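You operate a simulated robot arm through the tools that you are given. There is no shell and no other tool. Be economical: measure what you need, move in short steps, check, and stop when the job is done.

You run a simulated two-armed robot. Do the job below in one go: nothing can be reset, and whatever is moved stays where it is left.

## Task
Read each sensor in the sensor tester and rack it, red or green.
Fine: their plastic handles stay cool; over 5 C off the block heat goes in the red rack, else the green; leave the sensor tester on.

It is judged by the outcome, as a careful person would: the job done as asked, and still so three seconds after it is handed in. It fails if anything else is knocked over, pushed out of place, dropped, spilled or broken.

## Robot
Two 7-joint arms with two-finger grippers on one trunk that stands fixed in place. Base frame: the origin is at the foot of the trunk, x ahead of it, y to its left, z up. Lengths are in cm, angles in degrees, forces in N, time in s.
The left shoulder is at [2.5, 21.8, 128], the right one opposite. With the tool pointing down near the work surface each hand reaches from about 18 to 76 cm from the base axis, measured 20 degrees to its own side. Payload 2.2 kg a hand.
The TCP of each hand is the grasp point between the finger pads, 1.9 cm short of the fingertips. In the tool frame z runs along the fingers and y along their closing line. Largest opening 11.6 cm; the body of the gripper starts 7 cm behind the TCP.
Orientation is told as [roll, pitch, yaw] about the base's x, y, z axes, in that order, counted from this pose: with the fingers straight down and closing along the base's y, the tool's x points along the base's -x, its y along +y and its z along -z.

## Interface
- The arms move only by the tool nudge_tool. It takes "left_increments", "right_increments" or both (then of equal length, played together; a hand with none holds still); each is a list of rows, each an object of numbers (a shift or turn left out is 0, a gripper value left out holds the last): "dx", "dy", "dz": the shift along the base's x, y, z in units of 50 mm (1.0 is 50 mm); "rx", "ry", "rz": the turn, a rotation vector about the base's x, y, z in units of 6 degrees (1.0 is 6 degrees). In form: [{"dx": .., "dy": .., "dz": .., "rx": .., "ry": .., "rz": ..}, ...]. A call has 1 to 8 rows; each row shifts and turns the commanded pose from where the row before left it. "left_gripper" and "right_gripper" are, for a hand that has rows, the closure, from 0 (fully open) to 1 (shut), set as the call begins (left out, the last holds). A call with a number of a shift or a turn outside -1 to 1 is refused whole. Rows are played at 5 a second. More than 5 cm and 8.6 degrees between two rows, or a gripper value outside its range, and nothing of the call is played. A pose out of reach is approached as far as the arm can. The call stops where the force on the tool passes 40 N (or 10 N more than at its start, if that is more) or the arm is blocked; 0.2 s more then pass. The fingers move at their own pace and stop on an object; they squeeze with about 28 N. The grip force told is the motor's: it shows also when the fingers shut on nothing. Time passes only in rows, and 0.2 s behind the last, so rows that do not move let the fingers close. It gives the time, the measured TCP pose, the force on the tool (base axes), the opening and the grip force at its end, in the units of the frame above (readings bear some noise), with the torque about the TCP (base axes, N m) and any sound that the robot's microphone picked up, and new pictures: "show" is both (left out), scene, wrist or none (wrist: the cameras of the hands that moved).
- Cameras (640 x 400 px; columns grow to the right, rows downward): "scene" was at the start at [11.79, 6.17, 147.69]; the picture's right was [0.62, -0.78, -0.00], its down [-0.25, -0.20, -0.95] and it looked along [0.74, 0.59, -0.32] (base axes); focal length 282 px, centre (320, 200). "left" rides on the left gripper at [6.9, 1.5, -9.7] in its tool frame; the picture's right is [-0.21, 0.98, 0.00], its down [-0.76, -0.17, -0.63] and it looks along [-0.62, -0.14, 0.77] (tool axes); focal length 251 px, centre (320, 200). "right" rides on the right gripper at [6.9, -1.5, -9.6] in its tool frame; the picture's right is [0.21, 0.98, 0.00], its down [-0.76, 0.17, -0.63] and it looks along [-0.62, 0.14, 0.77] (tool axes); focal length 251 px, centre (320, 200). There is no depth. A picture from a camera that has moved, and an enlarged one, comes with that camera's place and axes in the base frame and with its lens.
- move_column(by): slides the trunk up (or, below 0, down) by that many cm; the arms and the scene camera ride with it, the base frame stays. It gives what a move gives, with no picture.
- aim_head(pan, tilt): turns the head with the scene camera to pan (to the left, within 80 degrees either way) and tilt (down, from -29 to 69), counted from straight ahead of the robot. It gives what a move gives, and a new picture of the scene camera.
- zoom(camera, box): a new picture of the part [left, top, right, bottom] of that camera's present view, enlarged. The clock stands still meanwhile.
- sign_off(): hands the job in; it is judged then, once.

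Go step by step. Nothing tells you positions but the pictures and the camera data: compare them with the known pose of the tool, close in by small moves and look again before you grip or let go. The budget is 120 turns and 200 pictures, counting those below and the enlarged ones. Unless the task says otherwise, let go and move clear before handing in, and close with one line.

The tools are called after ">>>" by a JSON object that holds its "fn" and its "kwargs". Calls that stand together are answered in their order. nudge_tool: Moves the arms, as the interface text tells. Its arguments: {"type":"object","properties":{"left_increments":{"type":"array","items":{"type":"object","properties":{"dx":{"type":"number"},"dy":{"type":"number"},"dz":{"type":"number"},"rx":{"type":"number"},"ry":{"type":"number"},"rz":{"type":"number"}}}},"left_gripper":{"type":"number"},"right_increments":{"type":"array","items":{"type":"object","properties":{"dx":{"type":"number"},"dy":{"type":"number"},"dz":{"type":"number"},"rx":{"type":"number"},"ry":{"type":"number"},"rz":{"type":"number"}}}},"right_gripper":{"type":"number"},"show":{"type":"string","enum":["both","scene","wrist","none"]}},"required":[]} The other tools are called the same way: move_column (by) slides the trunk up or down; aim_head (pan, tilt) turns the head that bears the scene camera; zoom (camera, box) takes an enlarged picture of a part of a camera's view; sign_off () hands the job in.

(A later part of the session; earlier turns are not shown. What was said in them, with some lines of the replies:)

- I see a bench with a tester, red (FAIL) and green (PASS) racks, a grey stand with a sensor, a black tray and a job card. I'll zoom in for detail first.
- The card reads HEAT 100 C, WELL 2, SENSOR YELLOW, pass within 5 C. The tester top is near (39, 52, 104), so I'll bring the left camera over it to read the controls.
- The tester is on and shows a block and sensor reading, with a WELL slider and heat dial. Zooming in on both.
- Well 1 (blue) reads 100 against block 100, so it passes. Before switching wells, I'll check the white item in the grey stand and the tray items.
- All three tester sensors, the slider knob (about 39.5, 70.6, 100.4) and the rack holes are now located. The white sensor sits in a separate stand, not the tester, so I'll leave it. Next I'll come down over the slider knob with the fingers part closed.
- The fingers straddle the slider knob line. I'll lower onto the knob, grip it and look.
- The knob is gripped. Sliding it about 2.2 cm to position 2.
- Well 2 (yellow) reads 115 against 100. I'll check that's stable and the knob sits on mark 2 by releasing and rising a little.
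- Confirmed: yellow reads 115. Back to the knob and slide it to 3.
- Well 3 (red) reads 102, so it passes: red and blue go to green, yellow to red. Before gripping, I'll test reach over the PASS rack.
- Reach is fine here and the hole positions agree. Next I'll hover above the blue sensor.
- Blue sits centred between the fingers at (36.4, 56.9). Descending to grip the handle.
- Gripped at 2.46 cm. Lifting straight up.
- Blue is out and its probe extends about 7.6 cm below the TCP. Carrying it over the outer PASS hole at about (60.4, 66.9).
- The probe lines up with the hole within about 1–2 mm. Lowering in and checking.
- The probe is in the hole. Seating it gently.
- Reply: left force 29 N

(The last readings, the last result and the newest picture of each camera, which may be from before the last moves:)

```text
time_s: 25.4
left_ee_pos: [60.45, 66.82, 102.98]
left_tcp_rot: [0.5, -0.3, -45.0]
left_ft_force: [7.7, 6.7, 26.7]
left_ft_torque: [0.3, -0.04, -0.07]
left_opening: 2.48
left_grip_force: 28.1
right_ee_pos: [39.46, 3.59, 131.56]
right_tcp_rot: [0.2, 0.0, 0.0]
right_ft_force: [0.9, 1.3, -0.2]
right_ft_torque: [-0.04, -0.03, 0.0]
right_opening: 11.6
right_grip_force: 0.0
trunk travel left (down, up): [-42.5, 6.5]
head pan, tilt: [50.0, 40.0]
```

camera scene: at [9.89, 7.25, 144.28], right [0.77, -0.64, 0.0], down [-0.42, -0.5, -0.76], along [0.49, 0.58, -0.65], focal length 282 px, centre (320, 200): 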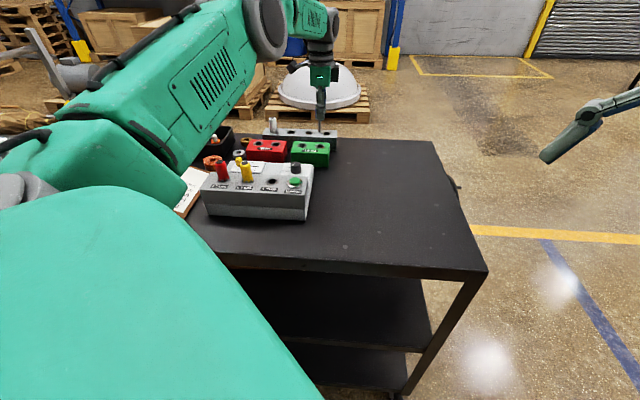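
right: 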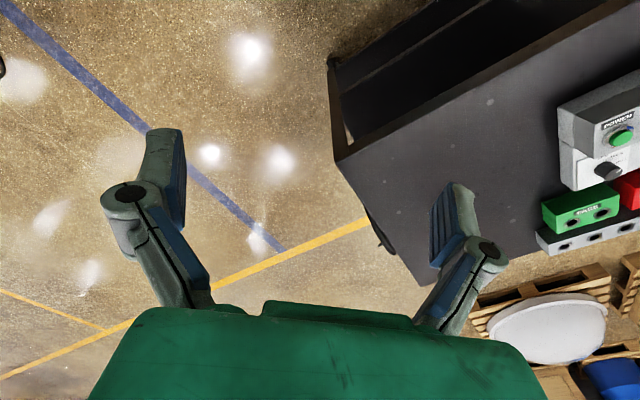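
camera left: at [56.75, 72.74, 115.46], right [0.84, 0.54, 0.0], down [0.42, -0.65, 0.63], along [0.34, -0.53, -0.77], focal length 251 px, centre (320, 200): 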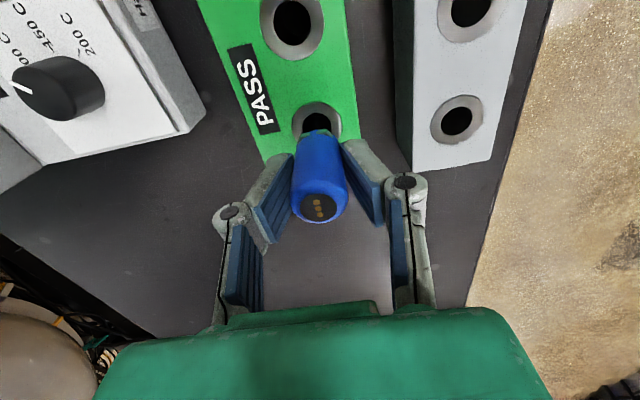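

It's seated at TCP z about 103. Relaxing, releasing and rising.

>>> {"fn": "nudge_tool", "kwargs": {"left_increments": [{"dz": 0.1}, {}], "show": "none"}}

>>> {"fn": "nudge_tool", "kwargs": {"left_increments": [{}, {}, {"dz": 0.5}, {"dz": 0.8}, {"dz": 0.8}, {"dz": 0.5}], "left_gripper": 0.58, "show": "both"}}

>>> {"fn": "zoom", "kwargs": {"camera": "scene", "box": [190, 110, 350, 210]}}

```text
time_s: 26.1
left_ee_pos: [60.18, 66.83, 102.78]
left_tcp_rot: [-0.1, -0.1, -45.1]
left_ft_force: [3.5, 0.3, 13.7]
left_ft_torque: [0.02, -0.11, -0.02]
left_opening: 2.47
left_grip_force: 27.8
right_ee_pos: [39.44, 3.68, 131.5]
right_tcp_rot: [0.0, -0.2, 0.1]
right_ft_force: [0.6, -0.3, -0.4]
right_ft_torque: [-0.02, -0.01, -0.01]
right_opening: 11.62
right_grip_force: 0.1
trunk travel left (down, up): [-42.5, 6.5]
head pan, tilt: [50.0, 40.0]
```

```text
time_s: 27.4
left_ee_pos: [60.43, 67.03, 116.0]
left_tcp_rot: [0.0, -0.1, -45.0]
left_ft_force: [-0.4, 0.1, -0.2]
left_ft_torque: [-0.02, -0.02, 0.02]
left_opening: 4.86
left_grip_force: 0.1
right_ee_pos: [39.65, 3.8, 131.57]
right_tcp_rot: [0.0, -0.1, 0.1]
right_ft_force: [-0.2, -0.5, 0.9]
right_ft_torque: [-0.01, -0.02, 0.04]
right_opening: 11.57
right_grip_force: 0.0
trunk travel left (down, up): [-42.5, 6.5]
head pan, tilt: [50.0, 40.0]
camera scene: at [10.02, 7.13, 144.27], right [0.77, -0.64, 0.0], down [-0.42, -0.49, -0.76], along [0.49, 0.58, -0.65], focal length 282 px, centre (320, 200)
camera left: at [56.78, 72.97, 125.76], right [0.84, 0.54, 0.0], down [0.42, -0.65, 0.63], along [0.34, -0.53, -0.77], focal length 251 px, centre (320, 200)
```

scene: 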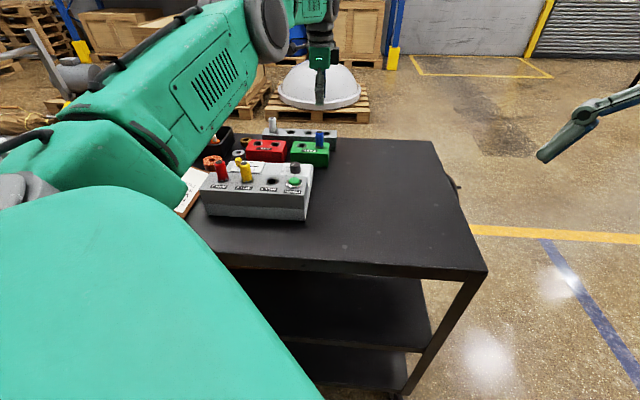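
left: 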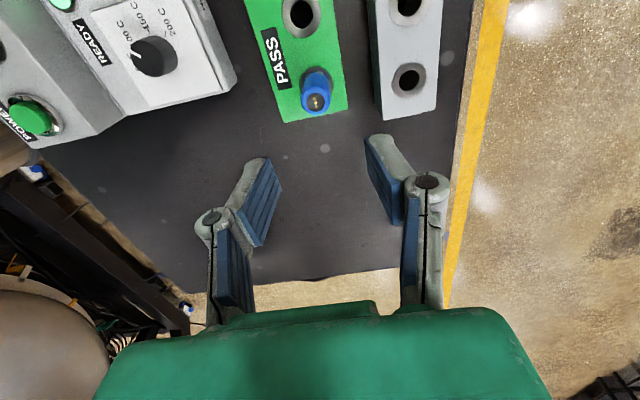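

```text
4.00 times, centred on (270, 160) of scene
camera zoom: at [10.02, 7.13, 144.27], right [0.77, -0.64, 0.0], down [-0.42, -0.49, -0.76], along [0.49, 0.58, -0.65], focal length 1130 px, centre (520, 360)
```

zoom: 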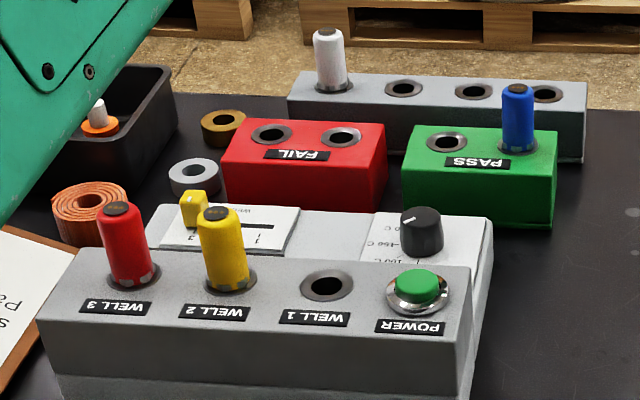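

Blue is upright in PASS. Moving over yellow at (32.2, 61.2).

>>> {"fn": "nudge_tool", "kwargs": {"left_increments": [{"dx": -0.94, "dy": -0.193}, {"dx": -0.94, "dy": -0.193}, {"dx": -0.94, "dy": -0.193}, {"dx": -0.94, "dy": -0.193}, {"dx": -0.94, "dy": -0.193}, {"dx": -0.94, "dy": -0.193}, {"dz": -0.7}, {}], "show": "wrist"}}

```text
time_s: 29.2
left_ee_pos: [31.96, 61.33, 112.42]
left_tcp_rot: [-0.1, -0.1, -45.0]
left_ft_force: [-0.4, -0.1, -0.8]
left_ft_torque: [-0.03, -0.01, -0.01]
left_opening: 4.84
left_grip_force: 0.0
right_ee_pos: [39.57, 4.19, 131.6]
right_tcp_rot: [-0.1, -0.1, 0.0]
right_ft_force: [-0.4, -0.2, 0.5]
right_ft_torque: [-0.03, -0.04, 0.04]
right_opening: 11.6
right_grip_force: 0.0
trunk travel left (down, up): [-42.5, 6.5]
head pan, tilt: [50.0, 40.0]
camera left: at [28.38, 67.3, 122.13], right [0.84, 0.54, 0.0], down [0.42, -0.65, 0.64], along [0.34, -0.54, -0.77], focal length 251 px, centre (320, 200)
```

left: 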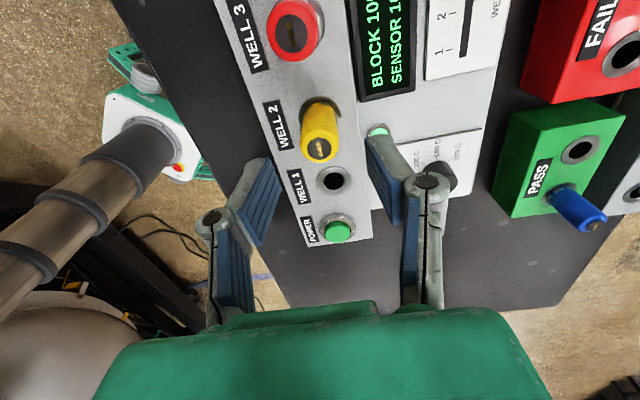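

Yellow is nearly centred; a small shift, then descend and grip.

>>> {"fn": "nudge_tool", "kwargs": {"left_increments": [{"dz": -0.5, "dx": 0.04, "dy": -0.03}, {"dz": -0.5}, {"dz": -0.22}, {}], "show": "none"}}

>>> {"fn": "nudge_tool", "kwargs": {"left_increments": [{}, {}, {}], "left_gripper": 0.9, "show": "wrist"}}

```text
time_s: 30.2
left_ee_pos: [32.25, 60.93, 106.28]
left_tcp_rot: [-0.1, -0.3, -45.1]
left_ft_force: [0.5, -0.1, -0.4]
left_ft_torque: [0.01, 0.01, -0.03]
left_opening: 4.87
left_grip_force: 0.1
right_ee_pos: [39.57, 3.99, 131.53]
right_tcp_rot: [0.1, -0.1, 0.0]
right_ft_force: [-0.1, 0.4, -0.1]
right_ft_torque: [0.01, 0.0, 0.04]
right_opening: 11.6
right_grip_force: 0.1
trunk travel left (down, up): [-42.5, 6.5]
head pan, tilt: [50.0, 40.0]
```

```text
time_s: 31.1
left_ee_pos: [32.34, 60.79, 106.17]
left_tcp_rot: [0.1, -0.1, -45.1]
left_ft_force: [-0.7, 0.2, 0.1]
left_ft_torque: [0.0, 0.01, -0.01]
left_opening: 2.5
left_grip_force: 27.7
right_ee_pos: [39.61, 3.87, 131.54]
right_tcp_rot: [-0.1, -0.1, 0.1]
right_ft_force: [0.2, 0.0, 0.3]
right_ft_torque: [-0.02, -0.04, 0.03]
right_opening: 11.6
right_grip_force: 0.1
trunk travel left (down, up): [-42.5, 6.5]
head pan, tilt: [50.0, 40.0]
camera left: at [28.62, 66.8, 115.96], right [0.84, 0.54, 0.0], down [0.42, -0.65, 0.63], along [0.34, -0.53, -0.77], focal length 251 px, centre (320, 200)
```

left: 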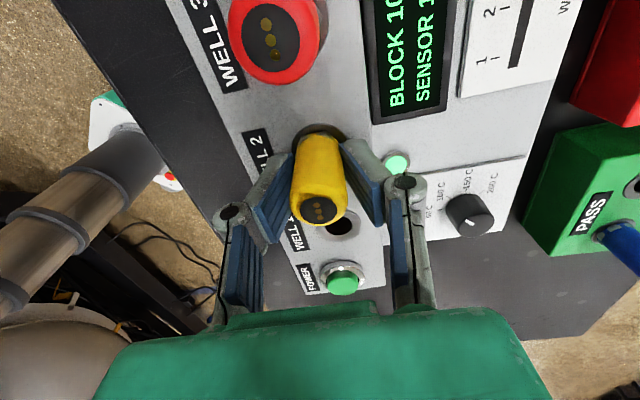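

Yellow is gripped. Lifting and carrying it to the FAIL hole at about (50.4, 77.0).

>>> {"fn": "nudge_tool", "kwargs": {"left_increments": [{"dz": 0.3}, {"dz": 0.5}, {"dz": 0.75}, {"dz": 0.75}], "show": "none"}}

>>> {"fn": "nudge_tool", "kwargs": {"left_increments": [{"dx": 0.603, "dy": 0.537}, {"dx": 0.603, "dy": 0.537}, {"dx": 0.603, "dy": 0.537}, {"dx": 0.603, "dy": 0.537}, {"dx": 0.603, "dy": 0.537}, {"dx": 0.603, "dy": 0.537, "dz": -0.4}, {"dz": -0.7}, {}], "show": "wrist"}}

>>> {"fn": "zoom", "kwargs": {"camera": "scene", "box": [210, 100, 338, 180]}}

>>> {"fn": "zoom", "kwargs": {"camera": "left", "box": [220, 50, 420, 250]}}

```text
time_s: 32.0
left_ee_pos: [32.29, 60.72, 118.14]
left_tcp_rot: [0.0, 0.0, -45.0]
left_ft_force: [-0.8, -1.0, -0.2]
left_ft_torque: [0.01, 0.0, -0.02]
left_opening: 2.49
left_grip_force: 28.0
right_ee_pos: [39.58, 3.64, 131.66]
right_tcp_rot: [0.1, 0.0, 0.0]
right_ft_force: [0.6, -0.1, 0.7]
right_ft_torque: [0.04, 0.02, 0.02]
right_opening: 11.58
right_grip_force: 0.1
trunk travel left (down, up): [-42.5, 6.5]
head pan, tilt: [50.0, 40.0]
```

```text
time_s: 33.9
left_ee_pos: [50.49, 76.98, 112.44]
left_tcp_rot: [0.0, 0.0, -45.2]
left_ft_force: [0.7, -0.9, -1.1]
left_ft_torque: [-0.02, 0.04, -0.02]
left_opening: 2.46
left_grip_force: 27.8
right_ee_pos: [39.47, 3.58, 131.68]
right_tcp_rot: [0.1, -0.2, -0.1]
right_ft_force: [0.1, 0.2, 0.3]
right_ft_torque: [-0.01, 0.03, 0.01]
right_opening: 11.61
right_grip_force: 0.1
trunk travel left (down, up): [-42.5, 6.5]
head pan, tilt: [50.0, 40.0]
camera left: at [46.77, 82.95, 122.08], right [0.84, 0.54, 0.0], down [0.42, -0.65, 0.63], along [0.34, -0.53, -0.77], focal length 251 px, centre (320, 200)
```

left: 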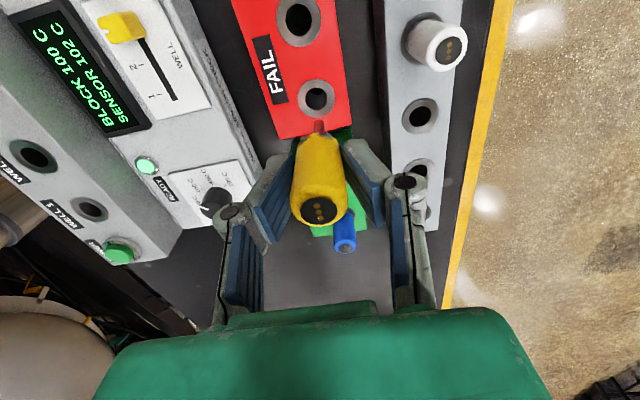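

```text
5.00 times, centred on (274, 140) of scene
camera zoom: at [9.85, 7.25, 144.28], right [0.77, -0.64, 0.0], down [-0.42, -0.5, -0.76], along [0.49, 0.58, -0.65], focal length 1412 px, centre (550, 500)
```

zoom: 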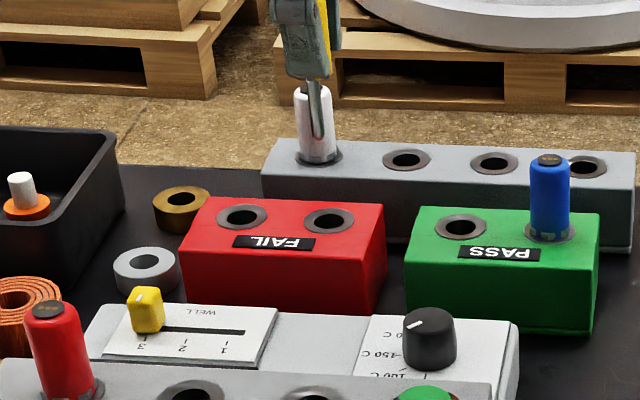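

```text
2.00 times, centred on (320, 150) of left
camera zoom: at [46.77, 82.95, 122.08], right [0.84, 0.54, 0.0], down [0.42, -0.65, 0.63], along [0.34, -0.53, -0.77], focal length 503 px, centre (320, 300)
```

zoom: 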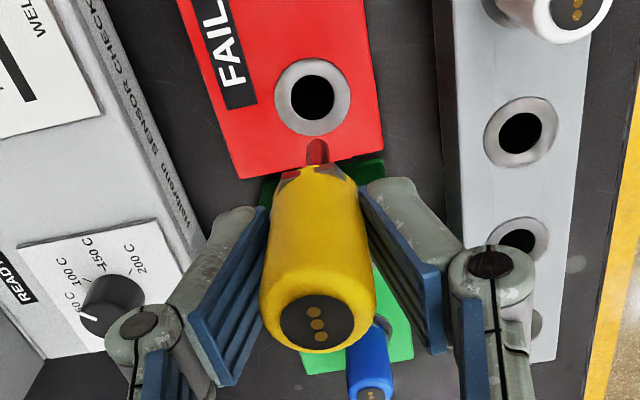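

The tip is about 2–3 mm off the hole. Correcting slightly and lowering to just above the rim.

>>> {"fn": "nudge_tool", "kwargs": {"left_increments": [{"dx": 0.005, "dy": -0.045, "dz": -0.3}, {"dz": -0.3}, {"dz": -0.25}, {}], "show": "none"}}

>>> {"fn": "zoom", "kwargs": {"camera": "scene", "box": [230, 110, 326, 170]}}

>>> {"fn": "zoom", "kwargs": {"camera": "left", "box": [270, 70, 370, 170]}}

```text
time_s: 34.9
left_ee_pos: [50.47, 76.53, 108.41]
left_tcp_rot: [0.2, -0.1, -45.1]
left_ft_force: [0.1, -0.4, 0.1]
left_ft_torque: [0.0, 0.01, -0.01]
left_opening: 2.48
left_grip_force: 27.7
right_ee_pos: [39.63, 3.32, 131.64]
right_tcp_rot: [0.3, 0.0, 0.0]
right_ft_force: [0.8, -0.2, -0.5]
right_ft_torque: [-0.02, -0.01, 0.0]
right_opening: 11.6
right_grip_force: 0.0
trunk travel left (down, up): [-42.5, 6.5]
head pan, tilt: [50.0, 40.0]
```

```text
6.67 times, centred on (278, 140) of scene
camera zoom: at [10.01, 6.97, 144.28], right [0.77, -0.64, 0.0], down [-0.42, -0.49, -0.76], along [0.49, 0.58, -0.65], focal length 1882 px, centre (600, 600)
```

zoom: 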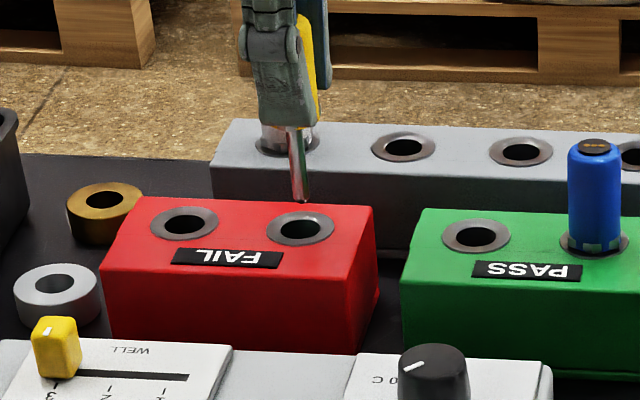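

```text
4.00 times, centred on (320, 120) of left
camera zoom: at [46.8, 82.46, 118.1], right [0.84, 0.54, 0.0], down [0.42, -0.65, 0.63], along [0.34, -0.53, -0.77], focal length 1006 px, centre (320, 520)
```

zoom: 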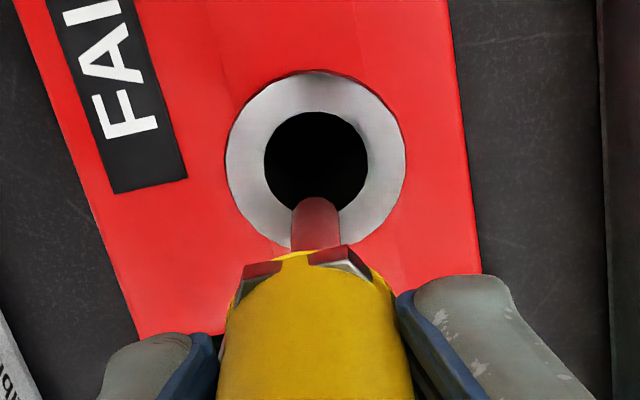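

Well aligned; a tiny shift along the rack, then in.

>>> {"fn": "nudge_tool", "kwargs": {"left_increments": [{"dx": -0.02, "dy": 0.025, "dz": -0.2}, {"dz": -0.3}, {}], "show": "none"}}

>>> {"fn": "zoom", "kwargs": {"camera": "scene", "box": [230, 110, 326, 170]}}

```text
time_s: 35.6
left_ee_pos: [50.23, 76.91, 105.75]
left_tcp_rot: [0.0, -0.3, -45.1]
left_ft_force: [-0.2, -0.1, -0.7]
left_ft_torque: [0.02, -0.01, -0.02]
left_opening: 2.52
left_grip_force: 28.4
right_ee_pos: [39.49, 3.6, 131.73]
right_tcp_rot: [-0.1, -0.1, 0.0]
right_ft_force: [0.4, -0.5, -0.2]
right_ft_torque: [-0.03, 0.01, 0.0]
right_opening: 11.6
right_grip_force: 0.1
trunk travel left (down, up): [-42.5, 6.5]
head pan, tilt: [50.0, 40.0]
```

```text
6.67 times, centred on (278, 140) of scene
camera zoom: at [9.97, 7.45, 144.26], right [0.77, -0.64, 0.0], down [-0.42, -0.5, -0.76], along [0.49, 0.58, -0.65], focal length 1882 px, centre (600, 600)
```

zoom: 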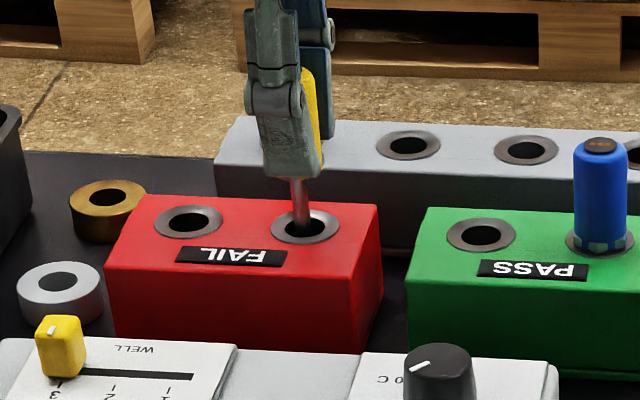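

The probe is in the hole. Seating, releasing and rising.

>>> {"fn": "nudge_tool", "kwargs": {"left_increments": [{"dz": -0.3}, {"dz": -0.2}, {"dz": -0.1}, {}], "show": "none"}}

```text
time_s: 36.6
left_ee_pos: [50.39, 76.77, 102.92]
left_tcp_rot: [0.0, 0.0, -45.0]
left_ft_force: [-4.2, 0.9, 10.0]
left_ft_torque: [-0.06, 0.06, -0.03]
left_opening: 2.51
left_grip_force: 28.1
right_ee_pos: [39.64, 3.44, 131.6]
right_tcp_rot: [0.1, -0.2, 0.0]
right_ft_force: [0.2, 0.8, 0.4]
right_ft_torque: [-0.01, 0.02, 0.02]
right_opening: 11.61
right_grip_force: 0.2
trunk travel left (down, up): [-42.5, 6.5]
head pan, tilt: [50.0, 40.0]
```

>>> {"fn": "nudge_tool", "kwargs": {"left_increments": [{}, {}, {"dz": 0.5}, {"dz": 0.8}, {"dz": 0.8}, {"dz": 0.5}], "left_gripper": 0.58, "show": "none"}}

>>> {"fn": "nudge_tool", "kwargs": {"left_increments": [{"dx": -0.75, "dy": -0.383}, {"dx": -0.75, "dy": -0.383}, {"dx": -0.75, "dy": -0.383}, {"dx": -0.75, "dy": -0.383}, {"dx": -0.75, "dy": -0.383}, {"dx": -0.75, "dy": -0.383}, {"dz": -0.6}, {}], "show": "both"}}

>>> {"fn": "zoom", "kwargs": {"camera": "scene", "box": [190, 100, 350, 200]}}

```text
time_s: 38.0
left_ee_pos: [50.2, 76.87, 115.57]
left_tcp_rot: [-0.1, -0.2, -45.0]
left_ft_force: [0.8, 0.0, 0.2]
left_ft_torque: [0.01, -0.01, 0.01]
left_opening: 4.85
left_grip_force: 0.1
right_ee_pos: [39.54, 3.87, 131.55]
right_tcp_rot: [-0.1, -0.1, 0.0]
right_ft_force: [0.3, 0.2, -0.2]
right_ft_torque: [-0.01, 0.0, 0.02]
right_opening: 11.6
right_grip_force: 0.0
trunk travel left (down, up): [-42.5, 6.5]
head pan, tilt: [50.0, 40.0]
```

```text
time_s: 39.9
left_ee_pos: [27.82, 65.72, 112.39]
left_tcp_rot: [-0.2, -0.3, -44.9]
left_ft_force: [0.3, 0.3, 0.1]
left_ft_torque: [-0.02, -0.04, 0.02]
left_opening: 4.85
left_grip_force: 0.0
right_ee_pos: [39.48, 4.39, 131.49]
right_tcp_rot: [-0.1, -0.1, 0.1]
right_ft_force: [-0.3, 0.1, -0.1]
right_ft_torque: [-0.03, -0.06, 0.03]
right_opening: 11.62
right_grip_force: 0.1
trunk travel left (down, up): [-42.5, 6.5]
head pan, tilt: [50.0, 40.0]
camera scene: at [9.83, 7.53, 144.27], right [0.77, -0.64, 0.0], down [-0.42, -0.5, -0.76], along [0.49, 0.58, -0.65], focal length 282 px, centre (320, 200)
camera left: at [24.05, 71.67, 122.11], right [0.84, 0.54, 0.0], down [0.42, -0.65, 0.64], along [0.34, -0.54, -0.77], focal length 251 px, centre (320, 200)
```

scene: 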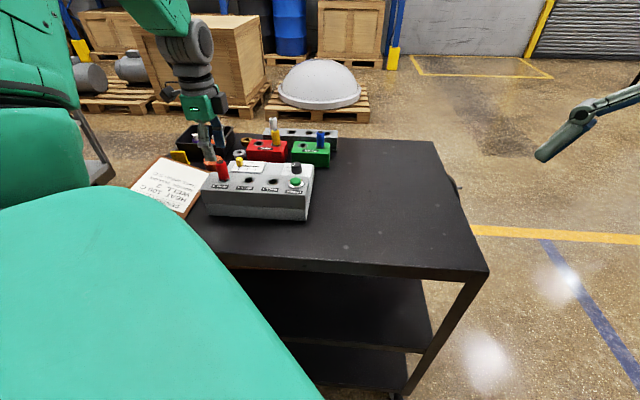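
left: 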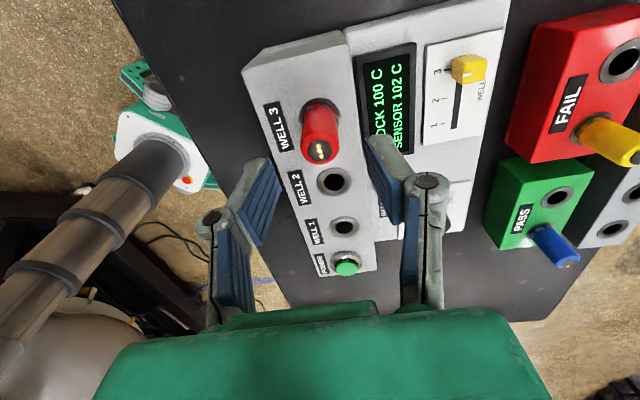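

```text
4.00 times, centred on (270, 150) of scene
camera zoom: at [9.83, 7.53, 144.27], right [0.77, -0.64, 0.0], down [-0.42, -0.5, -0.76], along [0.49, 0.58, -0.65], focal length 1130 px, centre (520, 400)
```

zoom: 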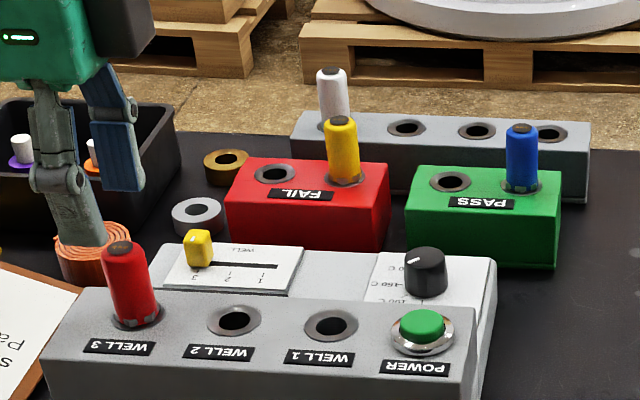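

Yellow is seated in FAIL. Red's top is at (27.9, 65.5): descend and grip.

>>> {"fn": "nudge_tool", "kwargs": {"left_increments": [{"dz": -0.5, "dx": 0.02, "dy": -0.04}, {"dz": -0.5}, {"dz": -0.2}, {}], "show": "none"}}

>>> {"fn": "nudge_tool", "kwargs": {"left_increments": [{}, {}, {}], "left_gripper": 0.9, "show": "wrist"}}

```text
time_s: 40.9
left_ee_pos: [27.87, 65.54, 106.45]
left_tcp_rot: [-0.3, -0.2, -44.8]
left_ft_force: [-1.1, -0.3, 0.0]
left_ft_torque: [0.0, 0.03, 0.03]
left_opening: 4.87
left_grip_force: 0.0
right_ee_pos: [39.57, 4.23, 131.54]
right_tcp_rot: [-0.2, -0.1, 0.0]
right_ft_force: [-0.8, 0.3, -0.5]
right_ft_torque: [-0.05, 0.02, 0.01]
right_opening: 11.59
right_grip_force: 0.0
trunk travel left (down, up): [-42.5, 6.5]
head pan, tilt: [50.0, 40.0]
```

```text
time_s: 41.6
left_ee_pos: [27.86, 65.44, 106.52]
left_tcp_rot: [-0.1, -0.2, -45.0]
left_ft_force: [0.8, 0.1, 1.3]
left_ft_torque: [0.02, -0.04, 0.01]
left_opening: 2.47
left_grip_force: 27.8
right_ee_pos: [39.58, 4.16, 131.63]
right_tcp_rot: [-0.1, 0.0, 0.0]
right_ft_force: [-0.5, -0.2, -0.3]
right_ft_torque: [-0.03, -0.03, 0.01]
right_opening: 11.59
right_grip_force: 0.1
trunk travel left (down, up): [-42.5, 6.5]
head pan, tilt: [50.0, 40.0]
camera left: at [24.2, 71.43, 116.16], right [0.84, 0.54, 0.0], down [0.42, -0.65, 0.64], along [0.34, -0.54, -0.77], focal length 251 px, centre (320, 200)
```

left: 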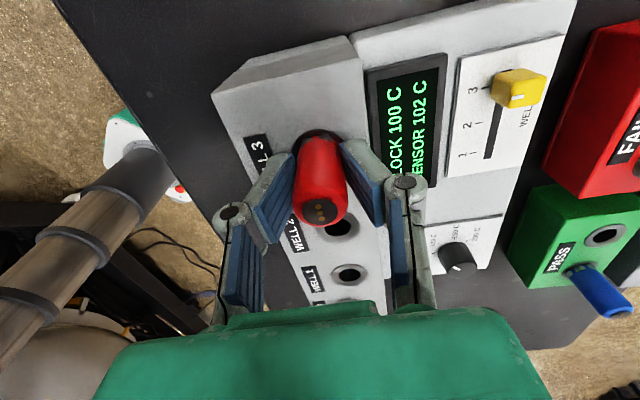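

Red is gripped. Lifting and carrying it to the inner PASS hole at (56.2, 71.0).

>>> {"fn": "nudge_tool", "kwargs": {"left_increments": [{"dz": 0.3}, {"dz": 0.5}, {"dz": 0.75}, {"dz": 0.75}], "show": "none"}}

>>> {"fn": "nudge_tool", "kwargs": {"left_increments": [{"dx": 0.943, "dy": 0.187}, {"dx": 0.943, "dy": 0.187}, {"dx": 0.943, "dy": 0.187}, {"dx": 0.943, "dy": 0.187}, {"dx": 0.943, "dy": 0.187}, {"dx": 0.943, "dy": 0.187}, {"dz": -0.95}, {}], "show": "wrist"}}

>>> {"fn": "zoom", "kwargs": {"camera": "scene", "box": [260, 110, 356, 170]}}

>>> {"fn": "zoom", "kwargs": {"camera": "left", "box": [270, 70, 370, 170]}}

```text
time_s: 42.6
left_ee_pos: [27.95, 65.24, 118.04]
left_tcp_rot: [0.1, -0.1, -44.9]
left_ft_force: [0.1, 0.0, 0.5]
left_ft_torque: [-0.03, 0.03, 0.01]
left_opening: 2.5
left_grip_force: 28.0
right_ee_pos: [39.77, 3.79, 131.57]
right_tcp_rot: [-0.1, -0.1, 0.0]
right_ft_force: [0.5, 0.3, -1.0]
right_ft_torque: [0.01, -0.03, 0.0]
right_opening: 11.61
right_grip_force: 0.0
trunk travel left (down, up): [-42.5, 6.5]
head pan, tilt: [50.0, 40.0]
```

```text
time_s: 44.5
left_ee_pos: [56.37, 70.72, 113.18]
left_tcp_rot: [0.0, -0.2, -45.1]
left_ft_force: [0.0, -0.4, 0.2]
left_ft_torque: [0.02, 0.02, 0.03]
left_opening: 2.49
left_grip_force: 27.6
right_ee_pos: [39.49, 3.68, 131.73]
right_tcp_rot: [0.0, -0.1, -0.1]
right_ft_force: [0.1, -0.2, 0.3]
right_ft_torque: [0.02, -0.01, -0.05]
right_opening: 11.61
right_grip_force: 0.0
trunk travel left (down, up): [-42.5, 6.5]
head pan, tilt: [50.0, 40.0]
camera left: at [52.61, 76.67, 122.89], right [0.84, 0.54, 0.0], down [0.42, -0.65, 0.63], along [0.34, -0.53, -0.77], focal length 251 px, centre (320, 200)
```

left: 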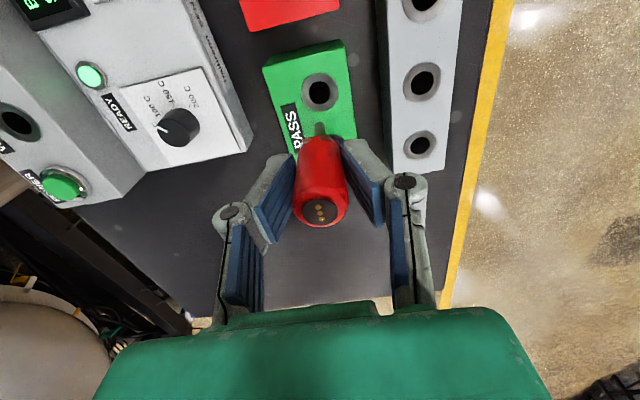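

```text
6.67 times, centred on (308, 140) of scene
camera zoom: at [9.92, 7.29, 144.27], right [0.77, -0.64, 0.0], down [-0.42, -0.5, -0.76], along [0.49, 0.58, -0.65], focal length 1882 px, centre (400, 600)
```

zoom: 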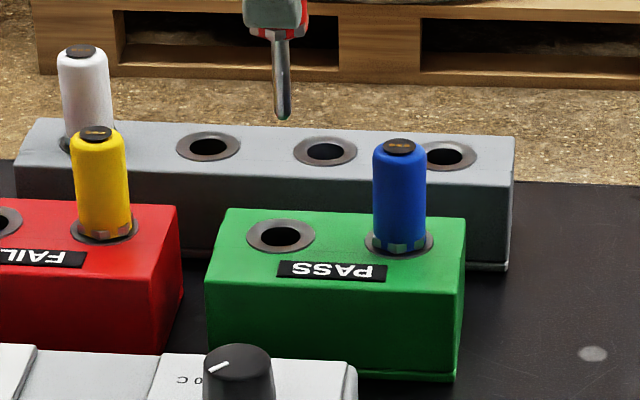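

```text
4.00 times, centred on (320, 120) of left
camera zoom: at [52.61, 76.67, 122.89], right [0.84, 0.54, 0.0], down [0.42, -0.65, 0.63], along [0.34, -0.53, -0.77], focal length 1006 px, centre (320, 520)
```

zoom: 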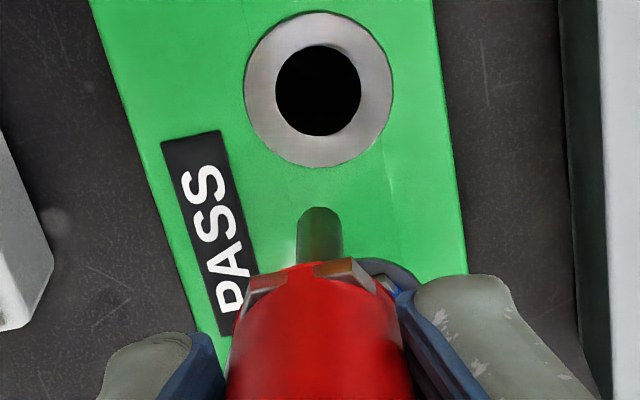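

Good across the rack, about 3 mm off along it. Correcting and lowering.

>>> {"fn": "nudge_tool", "kwargs": {"left_increments": [{"dx": -0.04, "dy": 0.04, "dz": -0.4}, {"dz": -0.4}, {"dz": -0.2}, {}], "show": "none"}}

>>> {"fn": "zoom", "kwargs": {"camera": "scene", "box": [260, 110, 356, 170]}}

>>> {"fn": "zoom", "kwargs": {"camera": "left", "box": [270, 70, 370, 170]}}

```text
time_s: 45.5
left_ee_pos: [55.97, 70.92, 108.33]
left_tcp_rot: [-0.1, -0.1, -44.9]
left_ft_force: [0.3, -0.4, 0.1]
left_ft_torque: [0.01, 0.03, 0.05]
left_opening: 2.46
left_grip_force: 27.7
right_ee_pos: [39.49, 3.68, 131.51]
right_tcp_rot: [0.0, -0.1, 0.0]
right_ft_force: [0.0, 0.2, 0.3]
right_ft_torque: [0.02, 0.01, 0.01]
right_opening: 11.58
right_grip_force: 0.0
trunk travel left (down, up): [-42.5, 6.5]
head pan, tilt: [50.0, 40.0]
```

```text
6.67 times, centred on (308, 140) of scene
camera zoom: at [10.02, 7.13, 144.27], right [0.77, -0.64, 0.0], down [-0.42, -0.5, -0.76], along [0.49, 0.58, -0.65], focal length 1882 px, centre (400, 600)
```

zoom: 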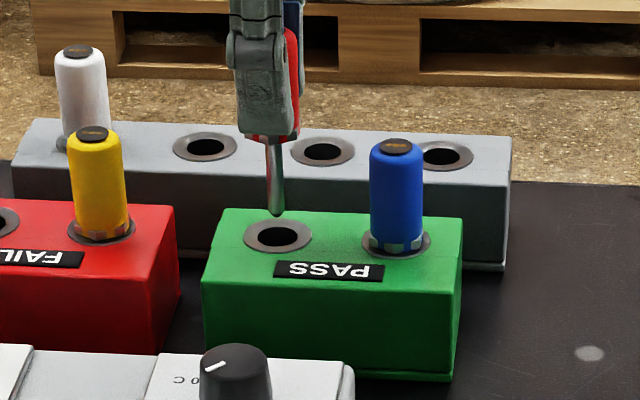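

```text
4.00 times, centred on (320, 120) of left
camera zoom: at [52.32, 76.83, 118.05], right [0.84, 0.54, 0.0], down [0.42, -0.65, 0.63], along [0.34, -0.53, -0.77], focal length 1006 px, centre (320, 520)
```

zoom: 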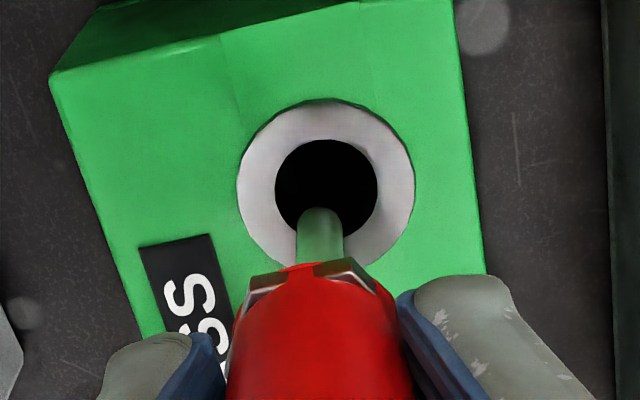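

Aligned. Lowering into the hole.

>>> {"fn": "nudge_tool", "kwargs": {"left_increments": [{"dx": 0.015, "dy": 0.012, "dz": -0.25}, {"dz": -0.25}, {}], "show": "none"}}

>>> {"fn": "zoom", "kwargs": {"camera": "scene", "box": [260, 110, 356, 170]}}

>>> {"fn": "nudge_tool", "kwargs": {"left_increments": [{"dz": -0.25}, {"dz": -0.2}, {"dz": -0.08}, {}], "show": "none"}}

```text
time_s: 46.2
left_ee_pos: [56.05, 71.16, 105.75]
left_tcp_rot: [0.0, -0.2, -44.9]
left_ft_force: [0.3, -0.6, -0.6]
left_ft_torque: [0.05, 0.01, 0.02]
left_opening: 2.47
left_grip_force: 28.2
right_ee_pos: [39.48, 3.79, 131.55]
right_tcp_rot: [0.0, -0.1, 0.0]
right_ft_force: [0.3, 0.0, -0.1]
right_ft_torque: [0.01, 0.04, -0.02]
right_opening: 11.6
right_grip_force: 0.0
trunk travel left (down, up): [-42.5, 6.5]
head pan, tilt: [50.0, 40.0]
```

```text
6.67 times, centred on (308, 140) of scene
camera zoom: at [10.0, 7.36, 144.26], right [0.77, -0.64, 0.0], down [-0.42, -0.5, -0.76], along [0.49, 0.58, -0.65], focal length 1882 px, centre (400, 600)
```

zoom: 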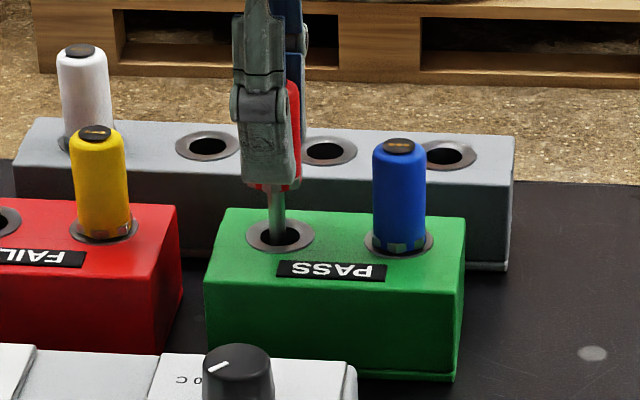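

```text
time_s: 47.2
left_ee_pos: [56.19, 71.07, 103.15]
left_tcp_rot: [0.0, -0.1, -45.1]
left_ft_force: [0.6, 0.0, -0.6]
left_ft_torque: [0.0, -0.01, 0.03]
left_opening: 2.48
left_grip_force: 28.3
right_ee_pos: [39.63, 3.76, 131.61]
right_tcp_rot: [0.0, -0.1, 0.1]
right_ft_force: [0.3, -0.2, 0.9]
right_ft_torque: [-0.03, 0.03, 0.01]
right_opening: 11.58
right_grip_force: 0.1
trunk travel left (down, up): [-42.5, 6.5]
head pan, tilt: [50.0, 40.0]
```

>>> {"fn": "nudge_tool", "kwargs": {"left_increments": [{"dz": -0.04}, {}], "show": "none"}}

>>> {"fn": "nudge_tool", "kwargs": {"left_increments": [{}, {}, {"dz": 0.5}, {"dz": 0.8}, {"dz": 0.9}, {"dx": -0.5, "dz": 0.5}, {"dx": -0.8}, {"dx": -0.8}], "left_gripper": 0.58, "show": "both"}}

>>> {"fn": "zoom", "kwargs": {"camera": "scene", "box": [170, 100, 362, 220]}}

```text
time_s: 47.9
left_ee_pos: [56.22, 71.1, 103.0]
left_tcp_rot: [0.2, -0.2, -44.9]
left_ft_force: [2.1, 0.2, 7.4]
left_ft_torque: [-0.06, -0.06, 0.05]
left_opening: 2.48
left_grip_force: 28.3
right_ee_pos: [39.55, 3.71, 131.57]
right_tcp_rot: [0.1, 0.0, 0.0]
right_ft_force: [0.7, -0.8, 0.6]
right_ft_torque: [-0.01, 0.03, -0.02]
right_opening: 11.59
right_grip_force: 0.1
trunk travel left (down, up): [-42.5, 6.5]
head pan, tilt: [50.0, 40.0]
```

```text
time_s: 49.6
left_ee_pos: [45.47, 71.04, 116.78]
left_tcp_rot: [0.0, -0.2, -45.0]
left_ft_force: [-0.5, -0.1, 0.9]
left_ft_torque: [-0.02, 0.0, -0.04]
left_opening: 4.88
left_grip_force: 0.1
right_ee_pos: [39.39, 3.94, 131.75]
right_tcp_rot: [-0.1, -0.1, 0.0]
right_ft_force: [0.6, -0.1, 0.0]
right_ft_torque: [0.01, -0.03, 0.0]
right_opening: 11.6
right_grip_force: 0.1
trunk travel left (down, up): [-42.5, 6.5]
head pan, tilt: [50.0, 40.0]
camera scene: at [9.73, 7.25, 144.29], right [0.77, -0.64, 0.0], down [-0.41, -0.5, -0.76], along [0.49, 0.58, -0.65], focal length 282 px, centre (320, 200)
camera left: at [41.73, 77.0, 126.47], right [0.84, 0.54, 0.0], down [0.42, -0.65, 0.64], along [0.34, -0.53, -0.77], focal length 251 px, centre (320, 200)
```

scene: 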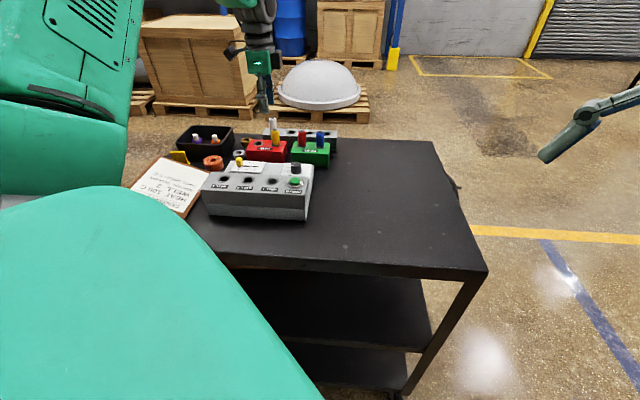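
left: 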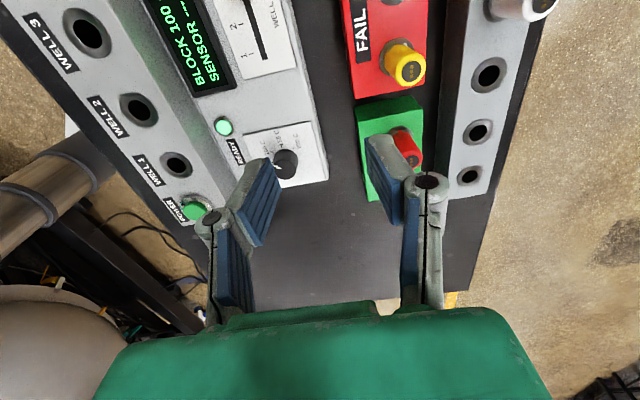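

```text
3.33 times, centred on (266, 160) of scene
camera zoom: at [9.73, 7.25, 144.29], right [0.77, -0.64, 0.0], down [-0.41, -0.5, -0.76], along [0.49, 0.58, -0.65], focal length 941 px, centre (500, 333)
```

zoom: 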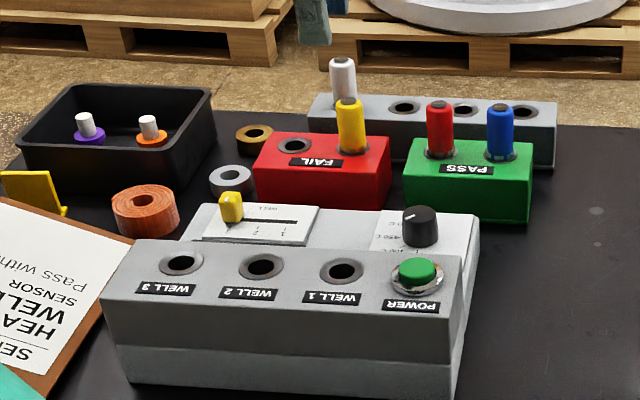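

Blue and red are upright in the green PASS rack, yellow is in the red FAIL rack, and the tester is still on at block 100 C. The hand is clear, so I'm handing in.

>>> {"fn": "sign_off", "kwargs": {}}

```text
The job is handed in.
```

I read the three sensors in the tester at a block heat of 100 C. Blue (100 C) and red (102 C) are in the green rack, and yellow (115 C) is in the red rack. The tester is still on, with its well slider now at 3. I took the job to cover only the sensors in the tester, so the white one in the grey stand was neither read nor moved.
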